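You operate a simulated robot arm through the tools that you are given. There is no shell and no other tool.

The job below is to be done with a simulated two-armed robot. You get a single attempt, and the scene is never put back.

JOB
Swap the EMPTY blue INK block for the FULL one and pump the roller dark.
Fine: CARRIAGE knob off and locked first; the empty block goes on the small shelf; press the blue pump button; stop before ink spills by the pump. Set down upright: blue block.
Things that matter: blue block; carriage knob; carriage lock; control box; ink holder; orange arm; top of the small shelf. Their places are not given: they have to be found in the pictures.

The check looks at the end state, three seconds after you hand in, the way a careful person would. Anything else that was tipped, shoved, dropped, spilled or broken makes it a failure.

ROBOT AND FRAMES
Two 7-joint arms with fingered hands on one trunk that stands fixed in place. Base frame: the origin is at the foot of the trunk, x ahead of it, y to its left, z up. Units: m, rad, N and s.
The left shoulder is at [0.07, 0.139, 1.083], the right one opposite. With the tool pointing down near the work surface each hand reaches from about 0.1 to 0.68 m from the base axis, measured 20 degrees to its own side. Payload 3.9 kg a hand.
The TCP of each hand is the grasp point between the finger pads, 0.029 m short of the fingertips. In the tool frame z runs along the fingers and y along their closing line. The gripper opens to 0.1 m; its body begins 0.034 m behind the TCP. The gripper is a hand of 5 fingers: y runs from the thumb to the fingers, the wrist lies at [-0.015, -0.105, -0.177] in the tool frame.
Orientation is that of the tool frame in the base frame, as a unit quaternion [x, y, z, w]. With the fingers straight down and the wrist toward the robot, the tool's x, y and z point along [0, 1, 0], [1, 0, 0] and [0, 0, -1] of the base frame.

CONTROLS
- The arms move only by the tool move_arm. It takes "left_targets", "right_targets" or both (then of equal length, played together; a hand with none holds still); each is a list of rows, each a list of 6 numbers: the turn, a rotation vector about the base's x, y, z in rad, then the shift along the base's x, y, z in m. In form: [[ax, ay, az, x, y, z], ...]. A call has 1 to 20 rows; each row shifts and turns the commanded pose from where the row before left it. Each row takes 0.2 s and may step no farther than 0.05 m and 0.15 rad from the row before; otherwise, the whole call is refused. A pose out of reach is approached as far as the arm can. The call stops where the force on the tool passes 40 N (or 10 N more than at its start, if that is more) or the arm is blocked; 0.2 s more then pass. In this call time passes only in rows, and 0.2 s behind the last. The reply holds the time, the measured pose of the TCP, the force on the tool along the base axes, the opening and the grip force, in the units named above and with some noise, with the torque about the TCP (base axes, N m) and any sound that the robot's microphone picked up.
- Cameras (640 x 400 px; columns grow to the right, rows downward): "scene" is now at [0.1421, -0.0115, 1.4199]; the picture's right is [-0.09, -1.00, -0.00], its down [-0.49, 0.05, -0.87] and it looks along [0.87, -0.08, -0.49] (base axes); focal length 214 px, centre (320, 200). "left" rides on the left gripper at [-0.065, -0.086, -0.121] in its tool frame; the picture's right is [-0.76, -0.31, 0.58], its down [0.59, -0.70, 0.40] and it looks along [0.28, 0.64, 0.71] (tool axes); focal length 247 px, centre (320, 200). "right" rides on the right gripper at [0.066, -0.086, -0.121] in its tool frame; the picture's right is [-0.76, 0.31, -0.58], its down [-0.59, -0.70, 0.40] and it looks along [-0.28, 0.64, 0.71] (tool axes); focal length 247 px, centre (320, 200).
- get_image(camera): a new picture of that camera. The clock stands still meanwhile.
- move_column(by): slides the trunk up (or, below 0, down) by that many m; the arms and the scene camera ride with it, the base frame stays. It gives what a move gives, with no picture.
- move_fingers(index, middle, ring, little, thumb_bend, thumb_turn, hand): sets how far each is bent, from 0 (flat) to 1 (curled in); at 0.3 the hand is open as for a grip, at 0.7 the pads meet at the TCP. One left out holds its place. A second passes; each finger stops where it meets its share of the squeeze, and holds until it gets a number again. It is the only way to open and close the hand. It gives what a move gives, with no picture; readings hold the bend of each and the force on index, middle, ring, little, thumb and palm. thumb_turn goes from beside the hand (0) to across from the fingers (1), as for a grip.
- aim_head(pan, tilt): turns the head with the scene camera to pan (to the left, within 1.501 rad either way) and tilt (down, from -0.506 to 1.204), counted from straight ahead of the robot. It gives what a move gives.
- locate(camera, pixels): there is no depth. For up to 12 entries [column, row, z] of the newest picture of that camera ("zoom" is the newest enlarged one), the place [x, y] in the base frame at which the ray of that pixel passes the height z, good to about 0.002 m, but the place of the scene camera against the robot may be out by one fixed shift of up to 0.012 m in any direction. The clock stands still meanwhile.
- enlarge(camera, box): a new picture of the part [left, top, right, bottom] of that camera's present view, enlarged. The clock stands still meanwhile.
- close_job(): hands the job in; it is judged then, once.

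Leave the grippers open and the arms clear of the work at the hand-in unless told otherwise.

The tools are called by a JSON object that holds its "method" and its "body". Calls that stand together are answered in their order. move_arm: Moves the arms, as the interface text tells. Its arguments: {"type":"object","properties":{"left_targets":{"type":"array","items":{"type":"array","items":{"type":"number"}}},"right_targets":{"type":"array","items":{"type":"array","items":{"type":"number"}}}},"required":[]} The other tools are called the same way: move_column (by) moves the trunk up or down; move_fingers (index, middle, ring, little, thumb_bend, thumb_turn, hand) moves the fingers one by one; aim_head (pan, tilt) turns the head that bears the scene camera; get_image (camera) takes a picture; locate (camera, pixels) gives the place at which the rays of pixels pass given heights; enlarge (camera, box) takes an enlarged picture of a part of a camera's view; close_job () hands the job in.

At the start:

```text
t: 0.0
left_tcp_pos: [0.4942, 0.1467, 1.3417]
left_tool_rot: [0.743, 0.669, 0.0, 0.0]
left_wrist_force: [0.1, -0.2, 1.1]
left_wrist_torque: [0.0, 0.01, 0.0]
left_finger_gap: 0.1001
left_gripper_force: 0.1
left_shape: jaw
left_bend: [0.3, 0.3, 0.3, 0.3, 0.3, 0.98]
left_finger forces: [0.0, 0.0, 0.0, 0.0, 0.0, 0.1]
right_tcp_pos: [0.5104, -0.3138, 1.2981]
right_tool_rot: [0.744, 0.669, 0.001, 0.001]
right_wrist_force: [-0.1, 0.6, -0.4]
right_wrist_torque: [-0.01, 0.02, -0.02]
right_finger_gap: 0.1
right_gripper_force: 0.1
right_shape: jaw
right_bend: [0.3, 0.3, 0.3, 0.3, 0.3, 0.98]
right_finger forces: [0.0, 0.0, 0.1, 0.1, 0.0, 0.1]
trunk travel left (down, up): [-0.725, 0.115]
head pan, tilt (commanded): [-0.093, 0.515]
```

scene: 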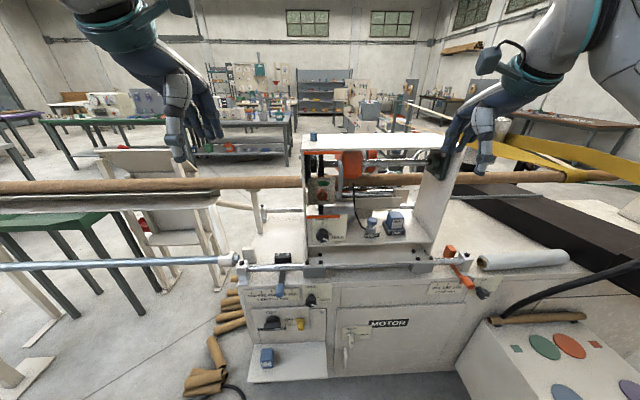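
right: 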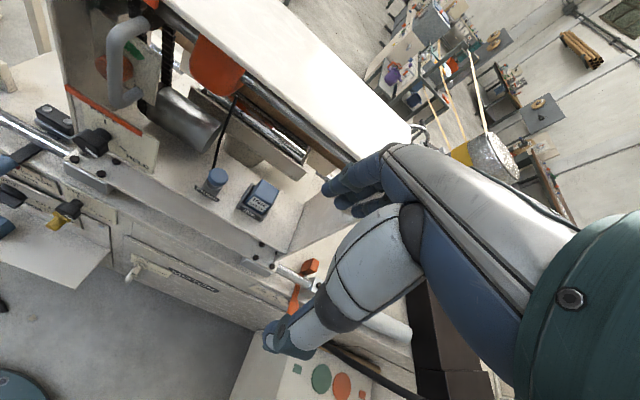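
left: 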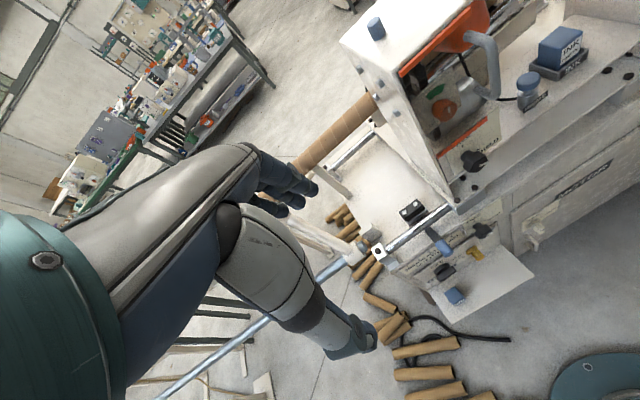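

I see a machine with a blue INK block (395,220) in the scene picture, a blue block on the small shelf (267,358), several black knobs and an orange arm (455,262). I'll enlarge parts to read labels.

{"method": "enlarge", "body": {"camera": "scene", "box": [230, 240, 390, 340]}}

{"method": "enlarge", "body": {"camera": "scene", "box": [290, 130, 450, 250]}}

{"method": "enlarge", "body": {"camera": "scene", "box": [400, 220, 520, 310]}}

{"method": "enlarge", "body": {"camera": "scene", "box": [230, 300, 350, 390]}}

```text
4.00 times, centred on (310, 290) of scene
```

zoom: 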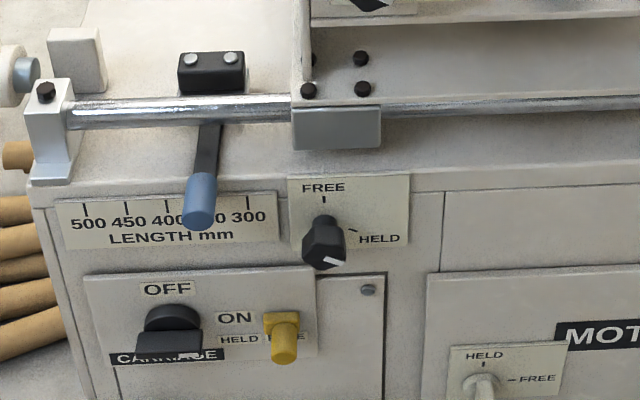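

```text
3.33 times, centred on (370, 190) of scene
```

zoom: 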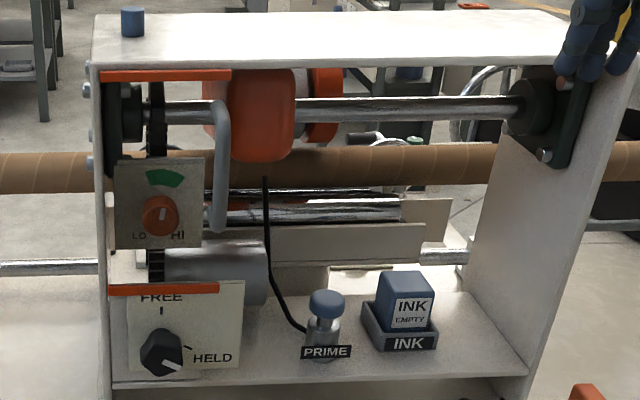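

```text
4.44 times, centred on (460, 265) of scene
```

zoom: 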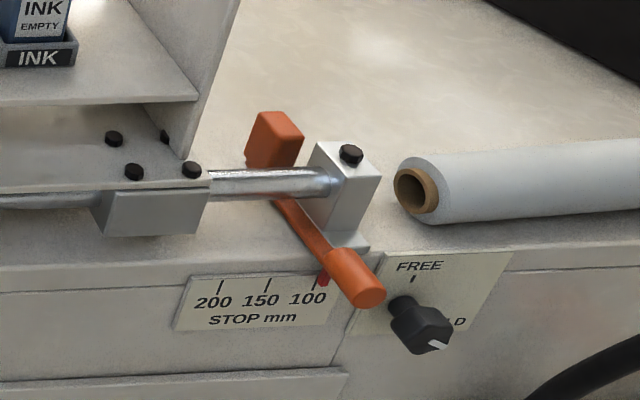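

```text
4.44 times, centred on (290, 345) of scene
```

zoom: 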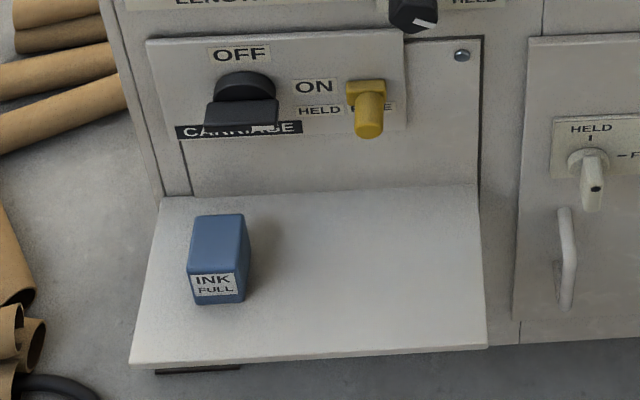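

The full block stands on the small shelf, the EMPTY one is in the INK holder, and the blue PRIME button is left of it. The CARRIAGE knob with OFF/ON labels has a yellow lock beside it with HELD/FREE. I'll look closer at these.

{"method": "enlarge", "body": {"camera": "scene", "box": [245, 300, 325, 350]}}

{"method": "enlarge", "body": {"camera": "left", "box": [380, 180, 540, 320]}}

{"method": "enlarge", "body": {"camera": "left", "box": [340, 0, 640, 200]}}

{"method": "enlarge", "body": {"camera": "right", "box": [50, 0, 370, 240]}}

```text
8.00 times, centred on (285, 325) of scene
```

zoom: 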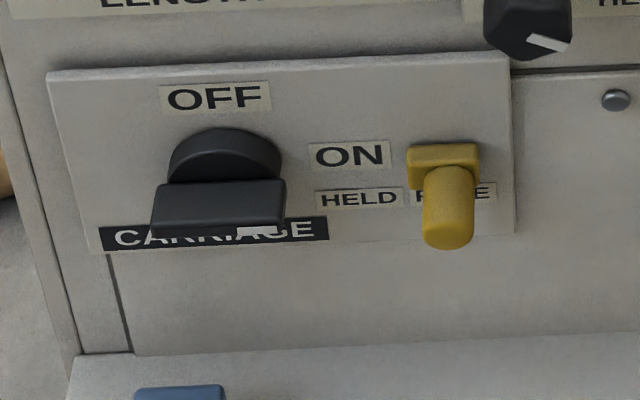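

```text
2.86 times, centred on (460, 250) of left
```

zoom: 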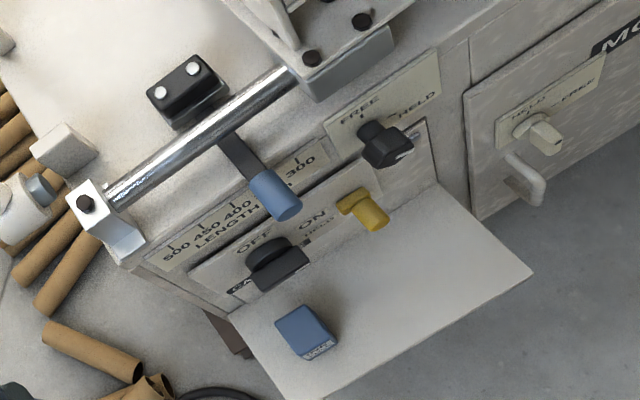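

```text
2.00 times, centred on (490, 100) of left
```

zoom: 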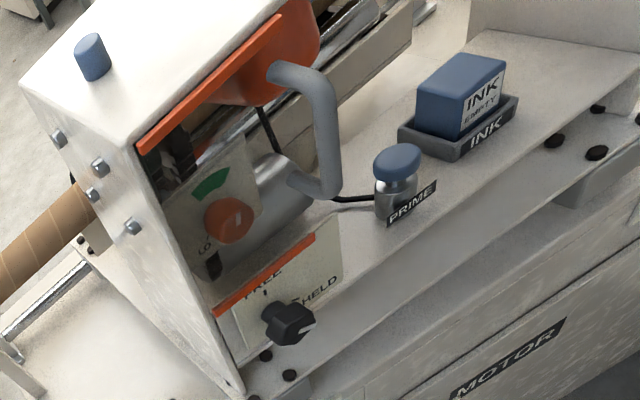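

```text
1.67 times, centred on (210, 120) of right
```

zoom: 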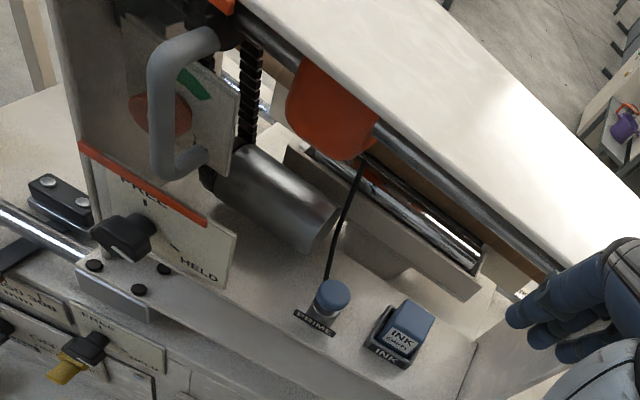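

I read the state: the CARRIAGE knob's white mark points right (ON), and the yellow lock slide sits at FREE (right). The EMPTY block is in the INK holder, the FULL one is on the shelf. Next I tilt the head down to see the shelf and knob panel better.

{"method": "aim_head", "body": {"pan": 0.1, "tilt": 0.9}}

{"method": "get_image", "body": {"camera": "scene"}}

```text
t: 0.9
left_tcp_pos: [0.494, 0.1474, 1.3419]
left_tool_rot: [0.743, 0.669, 0.0, 0.0]
left_wrist_force: [-0.1, 0.6, -0.3]
left_wrist_torque: [-0.01, 0.03, -0.01]
left_finger_gap: 0.0995
left_gripper_force: 0.0
left_shape: jaw
left_bend: [0.3, 0.3, 0.3, 0.3, 0.3, 0.98]
left_finger forces: [0.0, 0.0, 0.0, 0.0, 0.1, 0.0]
right_tcp_pos: [0.5108, -0.3138, 1.2984]
right_tool_rot: [0.744, 0.668, -0.001, 0.0]
right_wrist_force: [0.5, -1.1, -0.3]
right_wrist_torque: [0.0, 0.01, 0.01]
right_finger_gap: 0.0998
right_gripper_force: 0.0
right_shape: jaw
right_bend: [0.3, 0.3, 0.3, 0.3, 0.3, 0.98]
right_finger forces: [0.0, 0.1, 0.0, 0.0, 0.0, 0.0]
trunk travel left (down, up): [-0.725, 0.115]
head pan, tilt (commanded): [0.099, 0.901]
```

```text
taken
```

scene: 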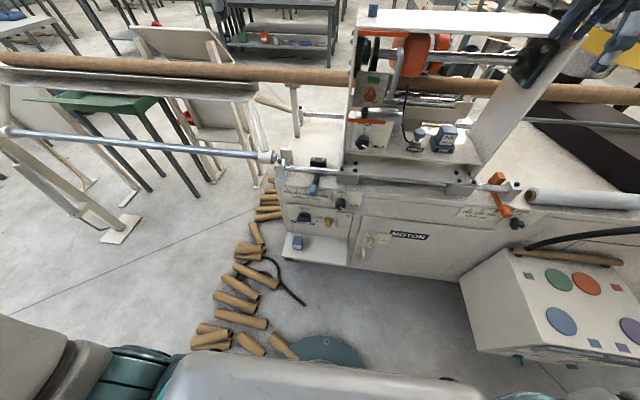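

The shelf is around (318,248), knob panel around (312,218). I'll lower the trunk by 0.35 m; the hands at x≈0.5 remain in front of the machine (rail about x≈0.66).

{"method": "move_column", "body": {"by": -0.35}}

{"method": "get_image", "body": {"camera": "left"}}

{"method": "get_image", "body": {"camera": "right"}}

{"method": "get_image", "body": {"camera": "scene"}}

```text
t: 4.3
left_tcp_pos: [0.4942, 0.1466, 0.9924]
left_tool_rot: [0.743, 0.67, 0.001, 0.0]
left_wrist_force: [-0.5, 0.0, 0.8]
left_wrist_torque: [0.0, 0.02, 0.0]
left_finger_gap: 0.0996
left_gripper_force: 0.1
left_shape: jaw
left_bend: [0.3, 0.3, 0.3, 0.3, 0.3, 0.98]
left_finger forces: [0.0, 0.0, 0.0, 0.0, 0.1, 0.0]
right_tcp_pos: [0.5114, -0.313, 0.9479]
right_tool_rot: [0.744, 0.668, 0.0, 0.0]
right_wrist_force: [0.6, -0.2, 0.6]
right_wrist_torque: [0.01, -0.02, 0.0]
right_finger_gap: 0.0999
right_gripper_force: 0.1
right_shape: jaw
right_bend: [0.3, 0.3, 0.3, 0.3, 0.3, 0.98]
right_finger forces: [0.1, 0.0, 0.0, 0.0, 0.0, 0.0]
trunk travel left (down, up): [-0.375, 0.465]
head pan, tilt (commanded): [0.099, 0.901]
```

```text
taken
```

left: 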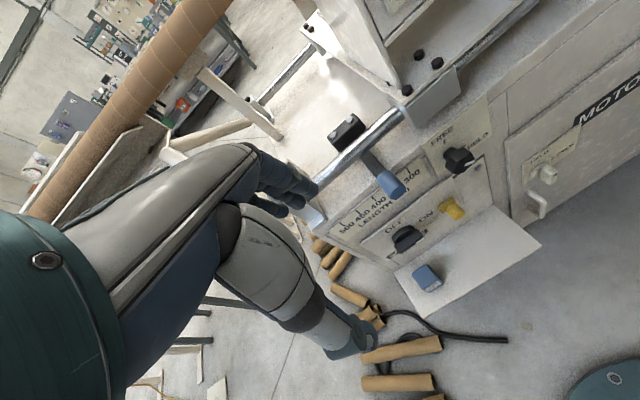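

```text
taken
```

right: 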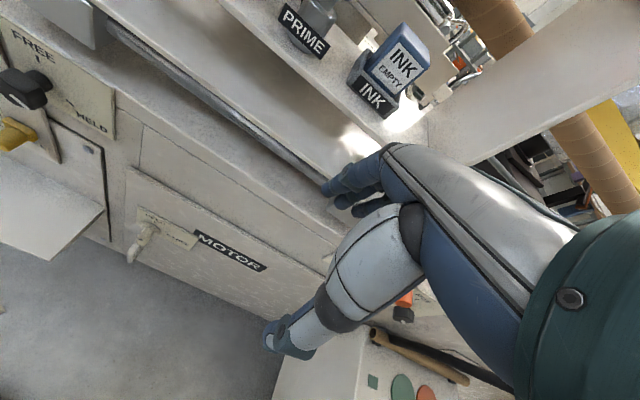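

```text
taken
```

scene: 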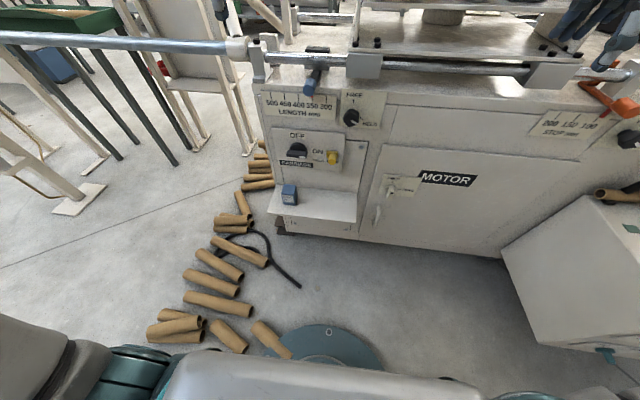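

Good views now. I'll enlarge the knob panel from the left hand camera and from the scene camera.

{"method": "enlarge", "body": {"camera": "left", "box": [360, 150, 520, 300]}}

{"method": "enlarge", "body": {"camera": "scene", "box": [255, 85, 395, 235]}}

```text
2.67 times, centred on (440, 225) of left
```

zoom: 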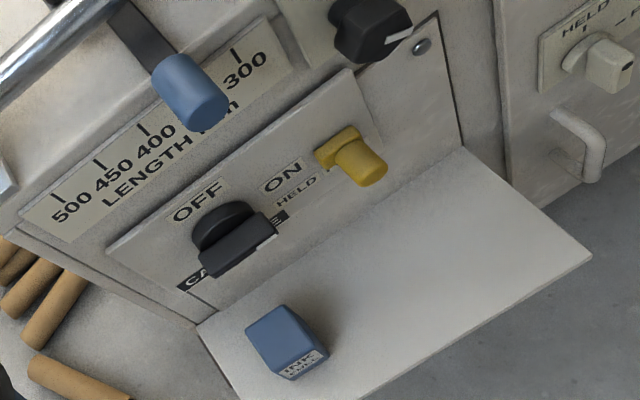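

```text
2.67 times, centred on (325, 160) of scene
```

zoom: 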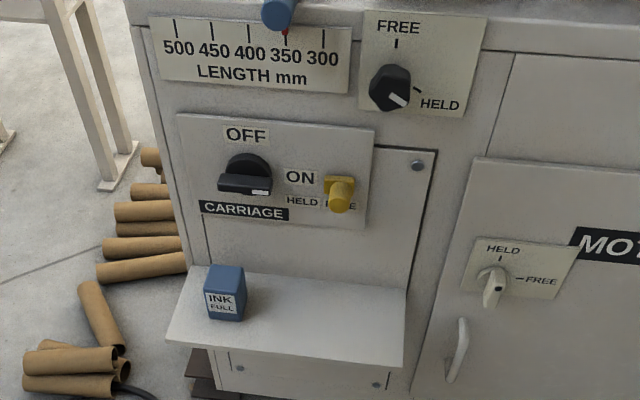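

I'll get the rays of the knob, lock and shelf points from both cameras to triangulate.

{"method": "locate", "body": {"camera": "zoom", "pixels": [[245, 184, 0.6], [245, 184, 0.7], [340, 195, 0.6], [340, 195, 0.7], [404, 366, 0.45], [404, 366, 0.55], [407, 290, 0.45], [407, 290, 0.55], [166, 341, 0.45], [166, 341, 0.55], [195, 268, 0.45], [195, 268, 0.55]]}}

{"method": "locate", "body": {"camera": "left", "pixels": [[408.9, 241.9, 0.6], [408.9, 241.9, 0.7], [459.5, 214.5, 0.6], [459.5, 214.5, 0.7], [541.9, 246.3, 0.45], [541.9, 246.3, 0.55], [493.2, 205.1, 0.45], [493.2, 205.1, 0.55], [445.6, 204.4, 0.6], [445.6, 204.4, 0.7], [393.9, 271.8, 0.45], [393.9, 271.8, 0.55]]}}

```text
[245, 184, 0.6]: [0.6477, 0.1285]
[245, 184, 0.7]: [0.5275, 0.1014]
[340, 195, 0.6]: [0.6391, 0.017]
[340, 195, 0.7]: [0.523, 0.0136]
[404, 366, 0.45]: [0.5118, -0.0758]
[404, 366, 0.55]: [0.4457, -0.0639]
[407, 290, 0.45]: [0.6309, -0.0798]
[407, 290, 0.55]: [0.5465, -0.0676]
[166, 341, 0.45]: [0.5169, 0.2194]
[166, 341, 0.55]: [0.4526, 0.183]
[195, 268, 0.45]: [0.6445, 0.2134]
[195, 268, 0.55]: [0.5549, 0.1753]
```

```text
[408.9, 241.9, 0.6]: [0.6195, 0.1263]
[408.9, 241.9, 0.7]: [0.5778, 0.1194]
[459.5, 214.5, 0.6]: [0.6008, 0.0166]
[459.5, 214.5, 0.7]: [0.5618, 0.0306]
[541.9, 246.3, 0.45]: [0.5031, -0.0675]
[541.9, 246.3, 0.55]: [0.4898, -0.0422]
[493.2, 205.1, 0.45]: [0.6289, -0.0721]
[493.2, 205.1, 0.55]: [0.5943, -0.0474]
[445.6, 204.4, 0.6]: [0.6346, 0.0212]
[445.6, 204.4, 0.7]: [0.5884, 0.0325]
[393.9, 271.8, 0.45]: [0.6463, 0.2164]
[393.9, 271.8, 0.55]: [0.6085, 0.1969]
```

Triangulated: knob bar about (0.604, 0.122, 0.636), lock pin tip about (0.58, 0.02, 0.65), shelf top z≈0.455 spanning x 0.50–0.64, y −0.07–0.215. I'll check the blue LENGTH handle above, (280,12) in the zoom, for clearance, and block corners.

{"method": "locate", "body": {"camera": "zoom", "pixels": [[280, 20, 0.65], [280, 20, 0.75], [390, 95, 0.65], [390, 95, 0.75], [208, 317, 0.455], [242, 320, 0.455], [205, 290, 0.51], [241, 294, 0.51], [210, 266, 0.51], [244, 268, 0.51]]}}

{"method": "locate", "body": {"camera": "left", "pixels": [[397.3, 195.0, 0.65], [397.3, 195.0, 0.75], [475.0, 162.0, 0.65], [475.0, 162.0, 0.75], [411.5, 275.0, 0.51], [431.0, 264.0, 0.51], [442.5, 281.0, 0.51], [424.0, 292.0, 0.51]]}}

```text
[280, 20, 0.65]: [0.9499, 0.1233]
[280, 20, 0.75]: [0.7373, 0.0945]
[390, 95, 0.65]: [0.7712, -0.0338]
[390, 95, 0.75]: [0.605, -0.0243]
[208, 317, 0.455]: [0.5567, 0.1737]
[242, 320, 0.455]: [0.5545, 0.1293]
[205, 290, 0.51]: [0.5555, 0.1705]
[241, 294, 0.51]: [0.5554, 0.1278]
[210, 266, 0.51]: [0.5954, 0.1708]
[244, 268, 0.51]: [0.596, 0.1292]
```

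```text
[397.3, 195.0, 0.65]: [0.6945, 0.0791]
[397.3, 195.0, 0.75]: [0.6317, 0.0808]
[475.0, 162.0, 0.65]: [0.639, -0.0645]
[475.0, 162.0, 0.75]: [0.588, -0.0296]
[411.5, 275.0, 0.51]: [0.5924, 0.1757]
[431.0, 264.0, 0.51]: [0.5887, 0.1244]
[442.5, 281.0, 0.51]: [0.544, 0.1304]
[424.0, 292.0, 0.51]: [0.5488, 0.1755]
```

The LENGTH handle bottom is at z≈0.82, so there is room at the knob. The left wrist would be too close to the shoulder, so I raise the trunk by 0.13 m, then lower the left hand while pitching its fingers forward.

{"method": "move_column", "body": {"by": 0.13}}

{"method": "move_arm", "body": {"left_targets": [[0, 0, 0.105, -0.03, -0.01, -0.03], [0, -0.15, 0, 0, 0, -0.045], [0, -0.15, 0, 0, 0, -0.045], [0, -0.15, 0, 0, 0, -0.045], [0, -0.15, 0, 0, 0, -0.045], [0, -0.15, 0, 0, 0, -0.045], [0, -0.15, 0, 0, 0, -0.045], [0, -0.147, 0, 0, 0, -0.045]]}}

{"method": "get_image", "body": {"camera": "left"}}

{"method": "get_image", "body": {"camera": "scene"}}

```text
t: 5.9
left_tcp_pos: [0.4951, 0.1473, 1.1218]
left_tool_rot: [0.743, 0.669, 0.0, 0.0]
left_wrist_force: [-0.1, 0.6, -0.9]
left_wrist_torque: [-0.01, 0.03, -0.03]
left_finger_gap: 0.1001
left_gripper_force: 0.1
left_shape: jaw
left_bend: [0.3, 0.3, 0.3, 0.3, 0.3, 0.98]
left_finger forces: [0.0, 0.1, 0.1, 0.1, 0.0, 0.1]
right_tcp_pos: [0.5104, -0.3141, 1.0774]
right_tool_rot: [0.744, 0.668, 0.0, 0.0]
right_wrist_force: [0.3, 0.2, 0.4]
right_wrist_torque: [-0.01, -0.03, 0.04]
right_finger_gap: 0.0994
right_gripper_force: 0.0
right_shape: jaw
right_bend: [0.3, 0.3, 0.3, 0.3, 0.3, 0.98]
right_finger forces: [0.1, 0.0, 0.1, 0.1, 0.0, 0.0]
trunk travel left (down, up): [-0.505, 0.335]
head pan, tilt (commanded): [0.099, 0.901]
```

```text
t: 7.7
left_tcp_pos: [0.5204, 0.1212, 0.7893]
left_tool_rot: [0.612, 0.612, 0.353, 0.354]
left_wrist_force: [0.9, 0.2, -1.1]
left_wrist_torque: [0.03, 0.0, -0.01]
left_finger_gap: 0.0998
left_gripper_force: 0.1
left_shape: jaw
left_bend: [0.3, 0.3, 0.3, 0.3, 0.3, 0.98]
left_finger forces: [0.1, 0.0, 0.0, 0.0, 0.0, 0.0]
left hand out of reach, approached as far as the arm can: row 6, 7
right_tcp_pos: [0.5117, -0.313, 1.0787]
right_tool_rot: [0.744, 0.668, -0.001, 0.0]
right_wrist_force: [-0.1, -0.9, 0.1]
right_wrist_torque: [0.03, -0.01, 0.01]
right_finger_gap: 0.0997
right_gripper_force: 0.0
right_shape: jaw
right_bend: [0.3, 0.3, 0.3, 0.3, 0.3, 0.98]
right_finger forces: [0.1, 0.0, 0.0, 0.0, 0.0, 0.1]
trunk travel left (down, up): [-0.505, 0.335]
head pan, tilt (commanded): [0.099, 0.901]
```

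```text
taken
```

left: 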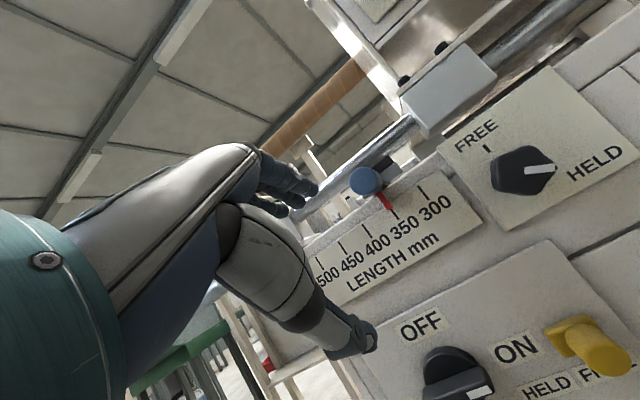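

```text
taken
```

scene: 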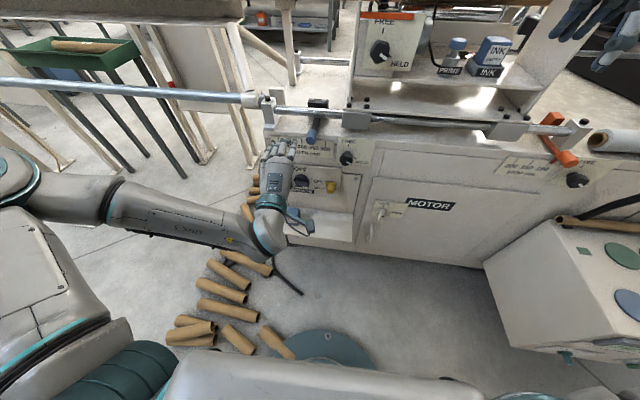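

The hand is now pitched forward at (0.52, 0.12, 0.79). Next move it straight down toward knob height, 0.15 m, and check.

{"method": "move_arm", "body": {"left_targets": [[0, 0, 0, 0, 0, -0.038], [0, 0, 0, 0, 0, -0.038], [0, 0, 0, 0, 0, -0.038], [0, 0, 0, 0, 0, -0.036]]}}

{"method": "get_image", "body": {"camera": "left"}}

{"method": "get_image", "body": {"camera": "scene"}}

```text
t: 8.7
left_tcp_pos: [0.5202, 0.1043, 0.6504]
left_tool_rot: [0.612, 0.615, 0.354, 0.349]
left_wrist_force: [0.4, -0.1, -0.7]
left_wrist_torque: [0.01, 0.02, 0.03]
left_finger_gap: 0.1002
left_gripper_force: 0.1
left_shape: jaw
left_bend: [0.3, 0.3, 0.3, 0.3, 0.3, 0.98]
left_finger forces: [0.1, 0.0, 0.0, 0.1, 0.0, 0.0]
left hand out of reach, approached as far as the arm can: row 4
right_tcp_pos: [0.5106, -0.3141, 1.0774]
right_tool_rot: [0.744, 0.668, 0.001, 0.0]
right_wrist_force: [0.7, 0.5, 0.1]
right_wrist_torque: [0.03, 0.0, 0.0]
right_finger_gap: 0.0998
right_gripper_force: 0.2
right_shape: jaw
right_bend: [0.3, 0.3, 0.3, 0.3, 0.3, 0.98]
right_finger forces: [0.0, 0.0, 0.0, 0.1, 0.0, 0.0]
trunk travel left (down, up): [-0.505, 0.335]
head pan, tilt (commanded): [0.099, 0.901]
```

```text
taken
```

left: 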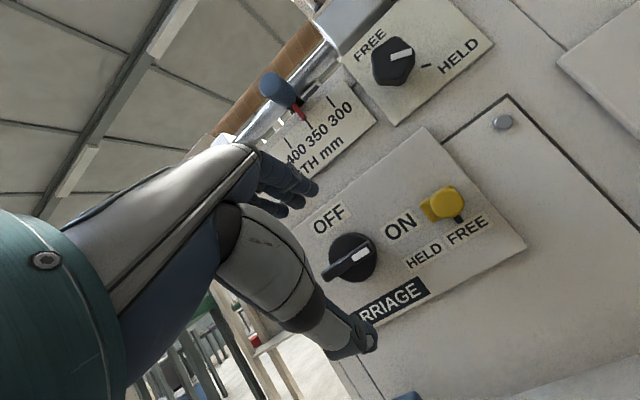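

```text
taken
```

scene: 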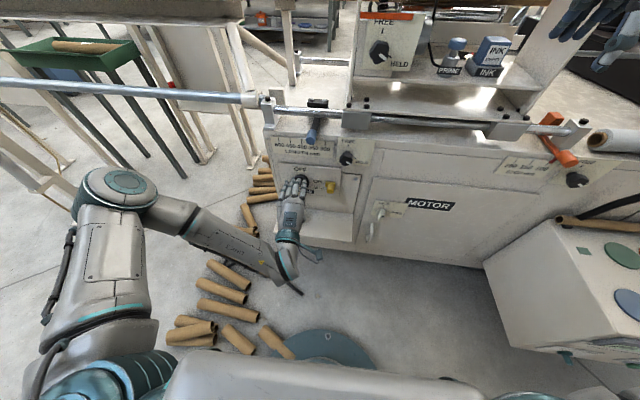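

Now a good frontal look at the knob and lock. I'll enlarge and locate these with the left camera.

{"method": "enlarge", "body": {"camera": "left", "box": [290, 150, 530, 300]}}

{"method": "locate", "body": {"camera": "left", "pixels": [[352, 258, 0.6], [352, 258, 0.66], [340, 266, 0.6], [340, 266, 0.66], [365, 252, 0.6], [365, 252, 0.66], [450, 202, 0.6], [450, 202, 0.68], [430, 209, 0.6], [430, 209, 0.68], [459, 220, 0.6], [459, 220, 0.68]]}}

```text
2.67 times, centred on (410, 225) of left
```

zoom: 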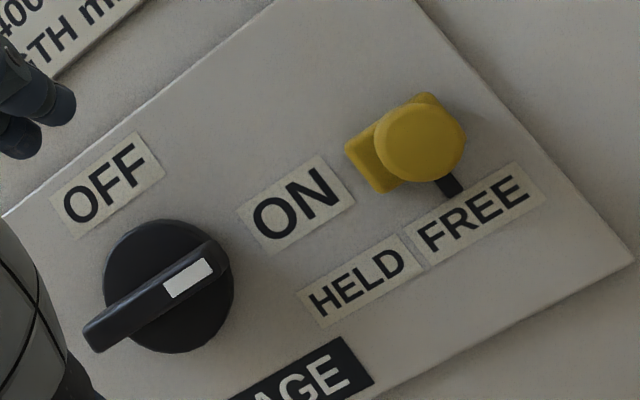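

```text
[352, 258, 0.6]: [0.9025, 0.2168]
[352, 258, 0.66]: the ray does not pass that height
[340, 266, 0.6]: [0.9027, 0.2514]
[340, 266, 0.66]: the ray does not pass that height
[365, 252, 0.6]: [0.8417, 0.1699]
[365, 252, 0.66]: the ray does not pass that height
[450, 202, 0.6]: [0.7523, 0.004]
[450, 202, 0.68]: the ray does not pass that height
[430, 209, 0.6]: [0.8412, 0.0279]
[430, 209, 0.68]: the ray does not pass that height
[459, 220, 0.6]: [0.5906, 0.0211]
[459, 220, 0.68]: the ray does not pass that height
```

Knob bar centre from this view is about (0.611, 0.123, 0.621), lock pin about (0.59, 0.019, 0.617). I set the left fingers to a smaller opening, then pitch the hand to 15° below horizontal and move a little forward, checking where the hand actually ends up.

{"method": "move_fingers", "body": {"hand": "left", "index": 0.45, "middle": 0.45, "ring": 0.45, "little": 0.45, "thumb_bend": 0.45, "thumb_turn": 1.0}}

{"method": "move_arm", "body": {"left_targets": [[0, -0.13, 0, 0.02, 0, 0], [0, -0.13, 0, 0.02, 0, 0]]}}

{"method": "get_image", "body": {"camera": "left"}}

{"method": "get_image", "body": {"camera": "scene"}}

```text
t: 9.7
left_tcp_pos: [0.5198, 0.1047, 0.652]
left_tool_rot: [0.613, 0.615, 0.354, 0.349]
left_wrist_force: [0.7, -0.1, -0.7]
left_wrist_torque: [-0.02, 0.0, 0.01]
left_finger_gap: 0.0625
left_gripper_force: 0.1
left_shape: fingers
left_bend: [0.45, 0.45, 0.45, 0.45, 0.45, 0.99]
left_finger forces: [0.0, 0.0, 0.1, 0.1, 0.0, 0.1]
right_tcp_pos: [0.5101, -0.3138, 1.0786]
right_tool_rot: [0.744, 0.668, 0.0, 0.0]
right_wrist_force: [0.4, 0.4, -0.2]
right_wrist_torque: [0.01, -0.01, -0.01]
right_finger_gap: 0.1
right_gripper_force: 0.1
right_shape: jaw
right_bend: [0.3, 0.3, 0.3, 0.3, 0.3, 0.98]
right_finger forces: [0.1, 0.1, 0.1, 0.0, 0.1, 0.0]
trunk travel left (down, up): [-0.505, 0.335]
head pan, tilt (commanded): [0.099, 0.901]
```

```text
t: 10.3
left_tcp_pos: [0.5592, 0.0507, 0.7045]
left_tool_rot: [0.562, 0.567, 0.432, 0.418]
left_wrist_force: [0.0, 0.4, -0.2]
left_wrist_torque: [0.0, 0.01, 0.02]
left_finger_gap: 0.0623
left_gripper_force: 0.0
left_shape: fingers
left_bend: [0.45, 0.45, 0.45, 0.45, 0.45, 0.99]
left_finger forces: [0.0, 0.1, 0.1, 0.1, 0.1, 0.0]
left hand out of reach, approached as far as the arm can: row 1, 2
right_tcp_pos: [0.5103, -0.3139, 1.0775]
right_tool_rot: [0.744, 0.668, 0.0, 0.0]
right_wrist_force: [-0.1, -0.6, 0.1]
right_wrist_torque: [0.01, -0.03, 0.03]
right_finger_gap: 0.0998
right_gripper_force: 0.0
right_shape: jaw
right_bend: [0.3, 0.3, 0.3, 0.3, 0.3, 0.98]
right_finger forces: [0.0, 0.0, 0.0, 0.0, 0.1, 0.1]
trunk travel left (down, up): [-0.505, 0.335]
head pan, tilt (commanded): [0.099, 0.901]
```

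```text
taken
```

left: 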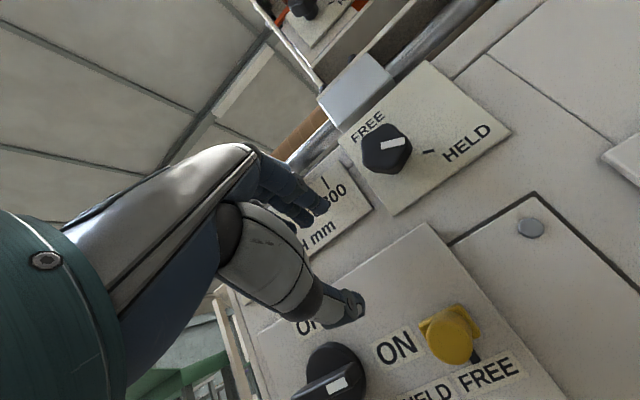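

```text
taken
```

scene: 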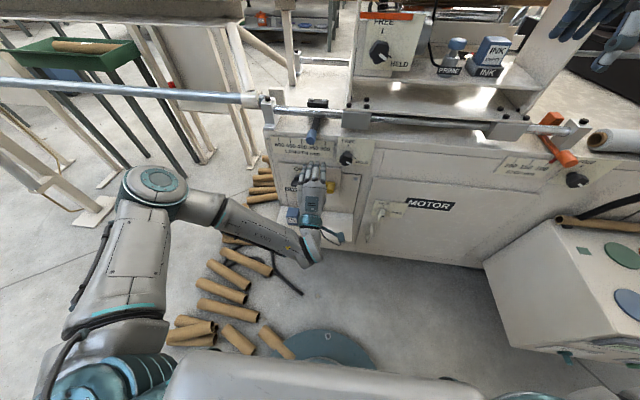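

The arm deviated because that pose is too close to the shoulder (hand now at (0.559, 0.051, 0.705), touching nothing). I back off, returning the pitch, then raise the trunk so the arm is less folded.

{"method": "move_arm", "body": {"left_targets": [[0, 0.13, 0, -0.03, 0.02, 0], [0, 0.13, 0, -0.03, 0.02, 0], [0, 0.15, 0, 0, 0.02, 0], [0, 0.15, 0, 0, 0.01, 0]]}}

{"method": "get_image", "body": {"camera": "scene"}}

```text
t: 11.3
left_tcp_pos: [0.498, 0.1214, 0.7054]
left_tool_rot: [0.659, 0.659, 0.257, 0.257]
left_wrist_force: [-0.3, -0.5, -0.1]
left_wrist_torque: [-0.01, 0.0, 0.01]
left_finger_gap: 0.0624
left_gripper_force: 0.0
left_shape: fingers
left_bend: [0.45, 0.45, 0.45, 0.45, 0.45, 0.99]
left_finger forces: [0.0, 0.0, 0.0, 0.1, 0.0, 0.0]
right_tcp_pos: [0.5102, -0.3138, 1.0788]
right_tool_rot: [0.743, 0.669, 0.0, 0.0]
right_wrist_force: [0.7, 0.4, 0.2]
right_wrist_torque: [0.01, 0.01, 0.01]
right_finger_gap: 0.0997
right_gripper_force: 0.1
right_shape: jaw
right_bend: [0.3, 0.3, 0.3, 0.3, 0.3, 0.98]
right_finger forces: [0.1, 0.0, 0.0, 0.0, 0.1, 0.0]
trunk travel left (down, up): [-0.505, 0.335]
head pan, tilt (commanded): [0.099, 0.901]
```

```text
taken
```

scene: 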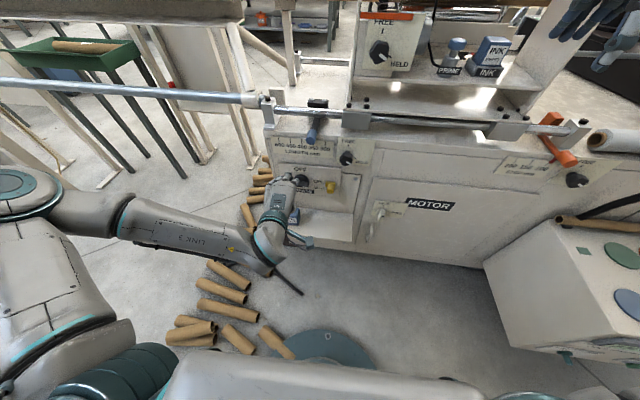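

Hand is back at (0.498, 0.121, 0.705) and clear. Raise the trunk 0.12 m, then lower the hand with more forward pitch.

{"method": "move_column", "body": {"by": 0.12}}

{"method": "move_arm", "body": {"left_targets": [[0, 0, 0, 0, 0, -0.045], [0, 0, 0, 0, 0, -0.045], [0, -0.1, 0, 0, 0, -0.045], [0, -0.1, 0, 0, 0, -0.045], [0, -0.1, 0, 0, 0, 0]]}}

{"method": "get_image", "body": {"camera": "left"}}

```text
t: 12.8
left_tcp_pos: [0.4986, 0.1214, 0.8239]
left_tool_rot: [0.658, 0.659, 0.258, 0.258]
left_wrist_force: [0.6, -0.2, -0.2]
left_wrist_torque: [0.03, 0.0, 0.0]
left_finger_gap: 0.0628
left_gripper_force: 0.1
left_shape: fingers
left_bend: [0.45, 0.45, 0.45, 0.45, 0.45, 0.99]
left_finger forces: [0.0, 0.0, 0.1, 0.1, 0.0, 0.1]
right_tcp_pos: [0.5094, -0.3139, 1.1973]
right_tool_rot: [0.744, 0.668, 0.0, 0.001]
right_wrist_force: [0.0, 0.8, -0.3]
right_wrist_torque: [0.0, -0.01, 0.02]
right_finger_gap: 0.0996
right_gripper_force: 0.0
right_shape: jaw
right_bend: [0.3, 0.3, 0.3, 0.3, 0.3, 0.98]
right_finger forces: [0.0, 0.0, 0.0, 0.1, 0.0, 0.1]
trunk travel left (down, up): [-0.625, 0.215]
head pan, tilt (commanded): [0.099, 0.901]
```

```text
t: 14.0
left_tcp_pos: [0.5111, 0.0524, 0.7057]
left_tool_rot: [0.613, 0.617, 0.356, 0.342]
left_wrist_force: [0.0, 0.4, 0.4]
left_wrist_torque: [-0.01, 0.01, -0.05]
left_finger_gap: 0.0625
left_gripper_force: 0.1
left_shape: fingers
left_bend: [0.45, 0.45, 0.45, 0.45, 0.45, 0.99]
left_finger forces: [0.0, 0.0, 0.0, 0.0, 0.0, 0.0]
left hand out of reach, approached as far as the arm can: row 3, 4, 5
right_tcp_pos: [0.5101, -0.3143, 1.1984]
right_tool_rot: [0.744, 0.668, -0.001, 0.0]
right_wrist_force: [-0.5, 0.0, -0.4]
right_wrist_torque: [0.01, 0.01, 0.0]
right_finger_gap: 0.0998
right_gripper_force: 0.0
right_shape: jaw
right_bend: [0.3, 0.3, 0.3, 0.3, 0.3, 0.98]
right_finger forces: [0.0, 0.0, 0.1, 0.0, 0.0, 0.0]
trunk travel left (down, up): [-0.625, 0.215]
head pan, tilt (commanded): [0.099, 0.901]
```

```text
taken
```

left: 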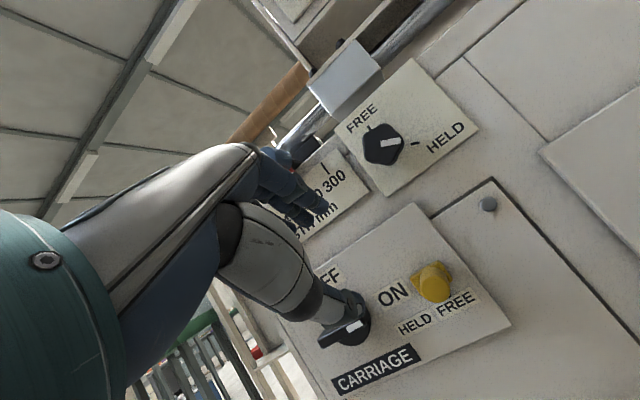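

Raising made it worse: the limit is the wrist, not the elbow. So a lower shoulder is needed. I lift the hand (x≈0.50, clear of the LENGTH handle at x≥0.575), then lower the trunk.

{"method": "move_arm", "body": {"left_targets": [[0, 0.1, 0, -0.01, 0.02, 0.03], [0, 0.1, 0, -0.005, 0.02, 0.04], [0, 0.0, 0, 0, 0.02, 0.045], [0, 0, 0, 0, 0.01, 0.045], [0, 0, 0, 0, 0, 0.045], [0, 0, 0, 0, 0, 0.045]]}}

{"method": "move_column", "body": {"by": -0.3}}

{"method": "get_image", "body": {"camera": "left"}}

{"method": "get_image", "body": {"camera": "scene"}}

```text
t: 15.4
left_tcp_pos: [0.5135, 0.118, 0.9514]
left_tool_rot: [0.645, 0.644, 0.29, 0.291]
left_wrist_force: [-0.4, 0.5, 0.7]
left_wrist_torque: [0.03, 0.0, -0.01]
left_finger_gap: 0.0625
left_gripper_force: 0.0
left_shape: fingers
left_bend: [0.45, 0.45, 0.45, 0.45, 0.45, 0.99]
left_finger forces: [0.1, 0.1, 0.0, 0.0, 0.0, 0.1]
left hand out of reach, approached as far as the arm can: row 4, 5
right_tcp_pos: [0.5097, -0.3127, 1.1983]
right_tool_rot: [0.744, 0.669, 0.0, 0.001]
right_wrist_force: [-0.9, -0.5, 1.1]
right_wrist_torque: [-0.01, -0.06, 0.01]
right_finger_gap: 0.1001
right_gripper_force: 0.1
right_shape: jaw
right_bend: [0.3, 0.3, 0.3, 0.3, 0.3, 0.98]
right_finger forces: [0.0, 0.1, 0.1, 0.0, 0.1, 0.0]
trunk travel left (down, up): [-0.625, 0.215]
head pan, tilt (commanded): [0.099, 0.901]
```

```text
t: 18.4
left_tcp_pos: [0.5154, 0.1179, 0.6512]
left_tool_rot: [0.644, 0.644, 0.291, 0.291]
left_wrist_force: [-0.7, -0.6, 0.3]
left_wrist_torque: [0.01, -0.02, 0.0]
left_finger_gap: 0.0625
left_gripper_force: 0.1
left_shape: fingers
left_bend: [0.45, 0.45, 0.45, 0.45, 0.45, 0.99]
left_finger forces: [0.1, 0.0, 0.0, 0.0, 0.0, 0.0]
right_tcp_pos: [0.5104, -0.3129, 0.898]
right_tool_rot: [0.744, 0.669, -0.001, 0.0]
right_wrist_force: [0.1, 0.5, 0.0]
right_wrist_torque: [0.0, 0.0, -0.03]
right_finger_gap: 0.0999
right_gripper_force: 0.0
right_shape: jaw
right_bend: [0.3, 0.3, 0.3, 0.3, 0.3, 0.98]
right_finger forces: [0.0, 0.0, 0.0, 0.0, 0.0, 0.0]
trunk travel left (down, up): [-0.325, 0.515]
head pan, tilt (commanded): [0.099, 0.901]
```

```text
taken
```

left: 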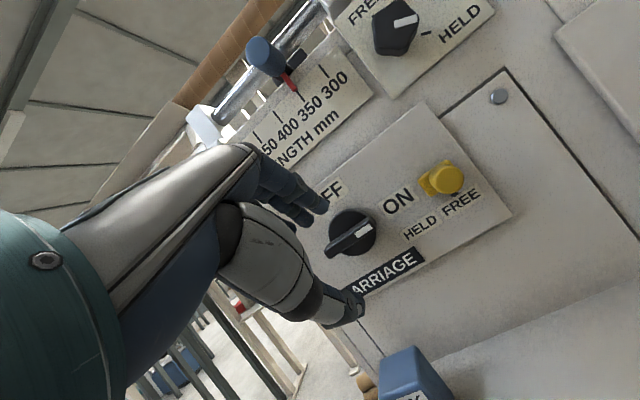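

```text
taken
```

scene: 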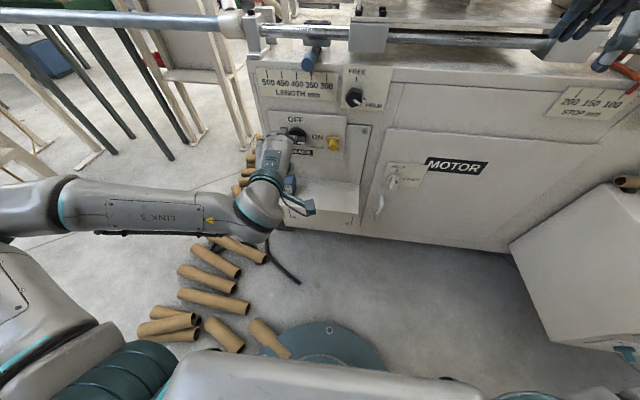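

Shoulder is lower now and the hand is at (0.515, 0.118, 0.651), 42° below horizontal. I try pitching up a bit more while going forward slightly.

{"method": "move_arm", "body": {"left_targets": [[0, -0.1, 0, 0.01, 0, -0.005], [0, -0.1, 0, 0.01, 0, -0.005], [0, -0.1, 0, 0.01, 0, -0.005]]}}

{"method": "get_image", "body": {"camera": "scene"}}

```text
t: 19.2
left_tcp_pos: [0.5439, 0.1157, 0.6373]
left_tool_rot: [0.595, 0.592, 0.384, 0.385]
left_wrist_force: [-0.3, 0.2, 0.3]
left_wrist_torque: [-0.03, -0.02, -0.01]
left_finger_gap: 0.0626
left_gripper_force: 0.1
left_shape: fingers
left_bend: [0.45, 0.45, 0.45, 0.45, 0.45, 0.99]
left_finger forces: [0.1, 0.1, 0.0, 0.1, 0.1, 0.0]
right_tcp_pos: [0.5103, -0.3138, 0.8981]
right_tool_rot: [0.744, 0.668, 0.0, 0.0]
right_wrist_force: [-1.0, 0.5, -0.7]
right_wrist_torque: [0.02, 0.0, 0.0]
right_finger_gap: 0.0997
right_gripper_force: 0.1
right_shape: jaw
right_bend: [0.3, 0.3, 0.3, 0.3, 0.3, 0.98]
right_finger forces: [0.1, 0.0, 0.0, 0.0, 0.0, 0.1]
trunk travel left (down, up): [-0.325, 0.515]
head pan, tilt (commanded): [0.099, 0.901]
```

```text
taken
```

scene: 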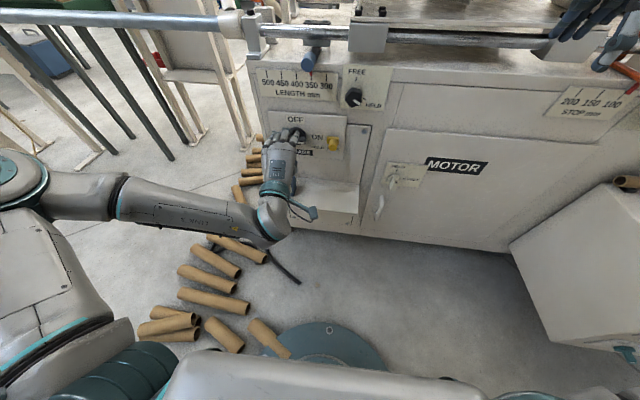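

Reached exactly. One more pitch of 0.1 rad and align y to the knob (0.123), then look with the left camera.

{"method": "move_arm", "body": {"left_targets": [[0, -0.1, 0, 0.0, 0.007, -0.006]]}}

{"method": "get_image", "body": {"camera": "left"}}

```text
t: 19.6
left_tcp_pos: [0.5436, 0.1246, 0.6313]
left_tool_rot: [0.574, 0.573, 0.413, 0.414]
left_wrist_force: [0.0, -0.2, -1.0]
left_wrist_torque: [0.03, 0.01, 0.04]
left_finger_gap: 0.0625
left_gripper_force: 0.1
left_shape: fingers
left_bend: [0.45, 0.45, 0.45, 0.45, 0.45, 0.99]
left_finger forces: [0.0, 0.0, 0.0, 0.0, 0.0, 0.1]
right_tcp_pos: [0.5102, -0.3144, 0.8998]
right_tool_rot: [0.744, 0.668, 0.0, 0.0]
right_wrist_force: [0.2, 0.2, 0.6]
right_wrist_torque: [-0.02, 0.01, 0.02]
right_finger_gap: 0.0998
right_gripper_force: 0.0
right_shape: jaw
right_bend: [0.3, 0.3, 0.3, 0.3, 0.3, 0.98]
right_finger forces: [0.0, 0.1, 0.1, 0.0, 0.0, 0.0]
trunk travel left (down, up): [-0.325, 0.515]
head pan, tilt (commanded): [0.099, 0.901]
```

```text
taken
```

left: 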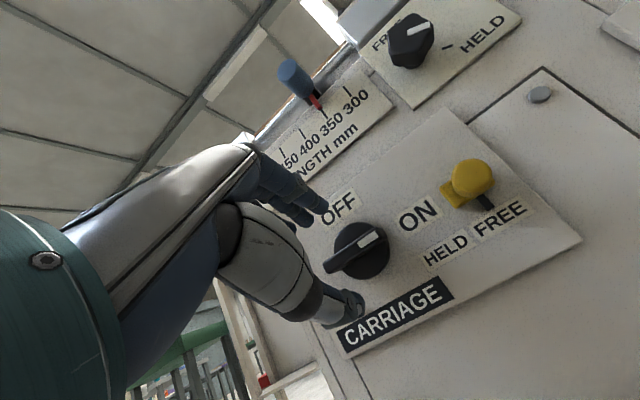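

Knob axis is at about y=0.1217, z=0.620. I go forward to x≈0.592 with the bar between fingers (above) and thumb (below).

{"method": "move_arm", "body": {"left_targets": [[0, 0, 0, 0.016, -0.001, -0.002], [0, 0, 0, 0.016, -0.001, -0.002], [0, 0, 0, 0.016, -0.001, -0.002]]}}

{"method": "get_image", "body": {"camera": "left"}}

{"method": "enlarge", "body": {"camera": "scene", "box": [220, 90, 380, 230]}}

```text
t: 20.4
left_tcp_pos: [0.5922, 0.123, 0.6262]
left_tool_rot: [0.574, 0.573, 0.414, 0.414]
left_wrist_force: [-5.0, 0.0, 1.2]
left_wrist_torque: [0.03, -0.2, 0.04]
left_finger_gap: 0.0624
left_gripper_force: 2.1
left_shape: fingers
left_bend: [0.45, 0.45, 0.45, 0.45, 0.45, 0.99]
left_finger forces: [0.0, 4.9, 0.1, 0.0, 0.0, 0.0]
right_tcp_pos: [0.5096, -0.3134, 0.8979]
right_tool_rot: [0.743, 0.669, 0.001, 0.0]
right_wrist_force: [-0.6, 0.2, 0.5]
right_wrist_torque: [0.02, 0.01, 0.02]
right_finger_gap: 0.0998
right_gripper_force: 0.1
right_shape: jaw
right_bend: [0.3, 0.3, 0.3, 0.3, 0.3, 0.98]
right_finger forces: [0.1, 0.0, 0.0, 0.0, 0.0, 0.0]
trunk travel left (down, up): [-0.325, 0.515]
head pan, tilt (commanded): [0.099, 0.901]
```

```text
taken
```

left: 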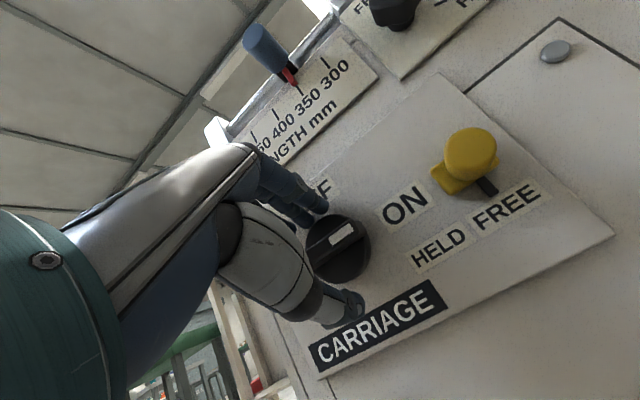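

```text
2.86 times, centred on (300, 160) of scene
```

zoom: 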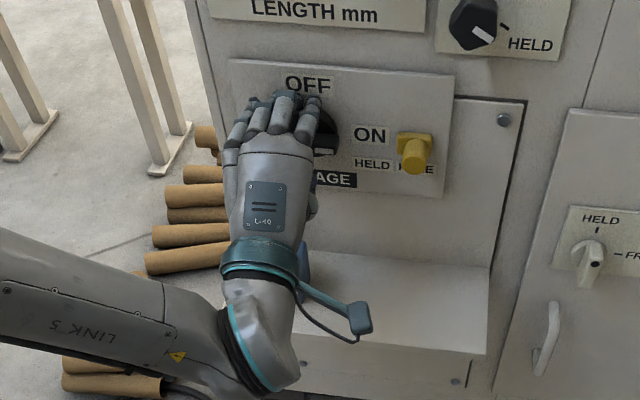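

The middle finger just touches the panel (4.9 N) and the bar is between index/middle above and thumb below. I back off 3 mm and close index, middle and thumb onto the bar.

{"method": "move_arm", "body": {"left_targets": [[0, 0, 0, -0.003, -0.003, -0.001]]}}

{"method": "move_fingers", "body": {"hand": "left", "index": 0.62, "middle": 0.62, "thumb_bend": 0.62}}

{"method": "get_image", "body": {"camera": "left"}}

{"method": "enlarge", "body": {"camera": "scene", "box": [220, 90, 380, 230]}}

```text
t: 20.8
left_tcp_pos: [0.5887, 0.1202, 0.6239]
left_tool_rot: [0.574, 0.574, 0.413, 0.413]
left_wrist_force: [-0.5, 0.4, 0.9]
left_wrist_torque: [0.01, -0.03, 0.0]
left_finger_gap: 0.0625
left_gripper_force: 0.2
left_shape: fingers
left_bend: [0.45, 0.45, 0.45, 0.45, 0.45, 0.99]
left_finger forces: [0.0, 0.0, 0.0, 0.0, 0.1, 0.1]
right_tcp_pos: [0.5115, -0.3136, 0.8978]
right_tool_rot: [0.744, 0.669, 0.0, 0.0]
right_wrist_force: [-0.3, -0.1, -0.3]
right_wrist_torque: [0.03, 0.01, -0.02]
right_finger_gap: 0.1
right_gripper_force: 0.1
right_shape: jaw
right_bend: [0.3, 0.3, 0.3, 0.3, 0.3, 0.98]
right_finger forces: [0.1, 0.1, 0.1, 0.0, 0.1, 0.1]
trunk travel left (down, up): [-0.325, 0.515]
head pan, tilt (commanded): [0.099, 0.901]
```

```text
t: 21.8
left_tcp_pos: [0.5885, 0.1196, 0.6264]
left_tool_rot: [0.573, 0.573, 0.415, 0.415]
left_wrist_force: [-1.9, -0.3, 18.2]
left_wrist_torque: [-0.02, -0.61, -0.07]
left_finger_gap: 0.03
left_gripper_force: 8.1
left_shape: fingers
left_bend: [0.55, 0.54, 0.45, 0.45, 0.62, 1.0]
left_finger forces: [9.0, 7.6, 0.0, 0.1, 0.1, 0.1]
right_tcp_pos: [0.5084, -0.3137, 0.8992]
right_tool_rot: [0.744, 0.668, 0.001, 0.0]
right_wrist_force: [0.2, -0.3, -0.5]
right_wrist_torque: [0.03, 0.01, 0.03]
right_finger_gap: 0.0998
right_gripper_force: 0.1
right_shape: jaw
right_bend: [0.3, 0.3, 0.3, 0.3, 0.3, 0.98]
right_finger forces: [0.0, 0.1, 0.0, 0.0, 0.1, 0.0]
trunk travel left (down, up): [-0.325, 0.515]
head pan, tilt (commanded): [0.099, 0.901]
```

```text
taken
```

left: 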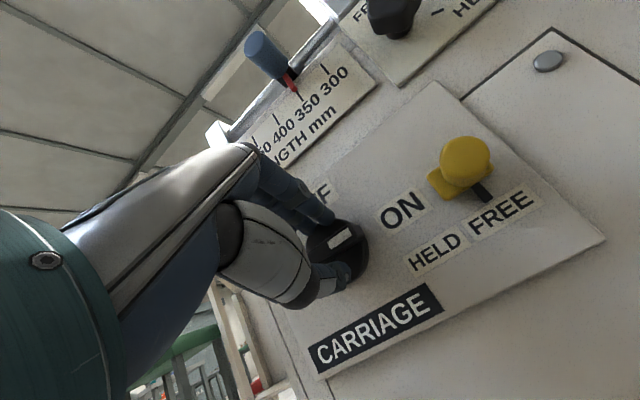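

```text
2.86 times, centred on (300, 160) of scene
```

zoom: 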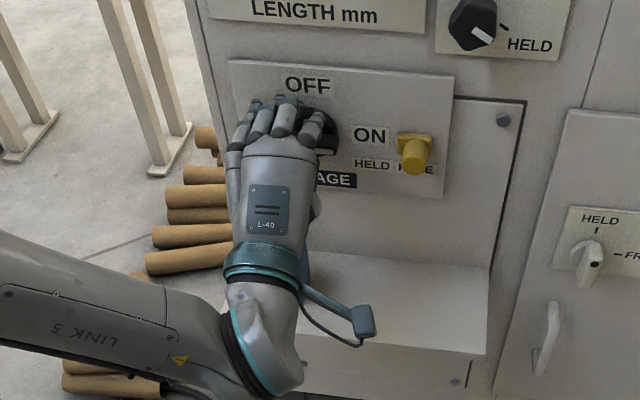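

Index and middle press the top of the bar; the thumb has not met it yet. I raise the hand 4 mm and close the thumb further.

{"method": "move_arm", "body": {"left_targets": [[0, 0, 0, 0, 0, 0.004]]}}

{"method": "move_fingers", "body": {"hand": "left", "index": 0.62, "middle": 0.62, "thumb_bend": 0.76}}

{"method": "get_image", "body": {"camera": "left"}}

```text
t: 22.2
left_tcp_pos: [0.5882, 0.1201, 0.6271]
left_tool_rot: [0.575, 0.573, 0.413, 0.413]
left_wrist_force: [-3.4, -0.6, 13.7]
left_wrist_torque: [0.04, -0.53, -0.06]
left_finger_gap: 0.029
left_gripper_force: 7.6
left_shape: fingers
left_bend: [0.55, 0.54, 0.45, 0.45, 0.62, 1.0]
left_finger forces: [8.9, 5.6, 0.1, 0.1, 0.1, 0.1]
right_tcp_pos: [0.5091, -0.314, 0.899]
right_tool_rot: [0.744, 0.668, 0.002, 0.001]
right_wrist_force: [1.1, 0.6, 0.8]
right_wrist_torque: [0.01, 0.0, -0.04]
right_finger_gap: 0.0997
right_gripper_force: 0.0
right_shape: jaw
right_bend: [0.3, 0.3, 0.3, 0.3, 0.3, 0.98]
right_finger forces: [0.0, 0.1, 0.0, 0.0, 0.0, 0.0]
trunk travel left (down, up): [-0.325, 0.515]
head pan, tilt (commanded): [0.099, 0.901]
```

```text
t: 23.2
left_tcp_pos: [0.5896, 0.1203, 0.6286]
left_tool_rot: [0.574, 0.573, 0.413, 0.414]
left_wrist_force: [-7.8, -0.8, 5.1]
left_wrist_torque: [0.02, -0.48, -0.09]
left_finger_gap: 0.0239
left_gripper_force: 14.5
left_shape: fingers
left_bend: [0.55, 0.54, 0.45, 0.45, 0.67, 1.0]
left_finger forces: [13.5, 6.2, 0.0, 0.0, 10.0, 0.0]
right_tcp_pos: [0.5089, -0.3142, 0.8984]
right_tool_rot: [0.744, 0.668, 0.001, 0.001]
right_wrist_force: [0.3, 0.3, 0.7]
right_wrist_torque: [-0.01, -0.01, 0.02]
right_finger_gap: 0.0998
right_gripper_force: 0.1
right_shape: jaw
right_bend: [0.3, 0.3, 0.3, 0.3, 0.3, 0.98]
right_finger forces: [0.0, 0.1, 0.1, 0.1, 0.0, 0.0]
trunk travel left (down, up): [-0.325, 0.515]
head pan, tilt (commanded): [0.099, 0.901]
```

```text
taken
```

left: 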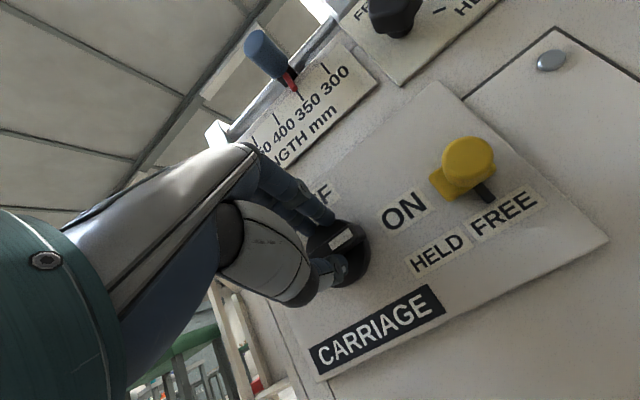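

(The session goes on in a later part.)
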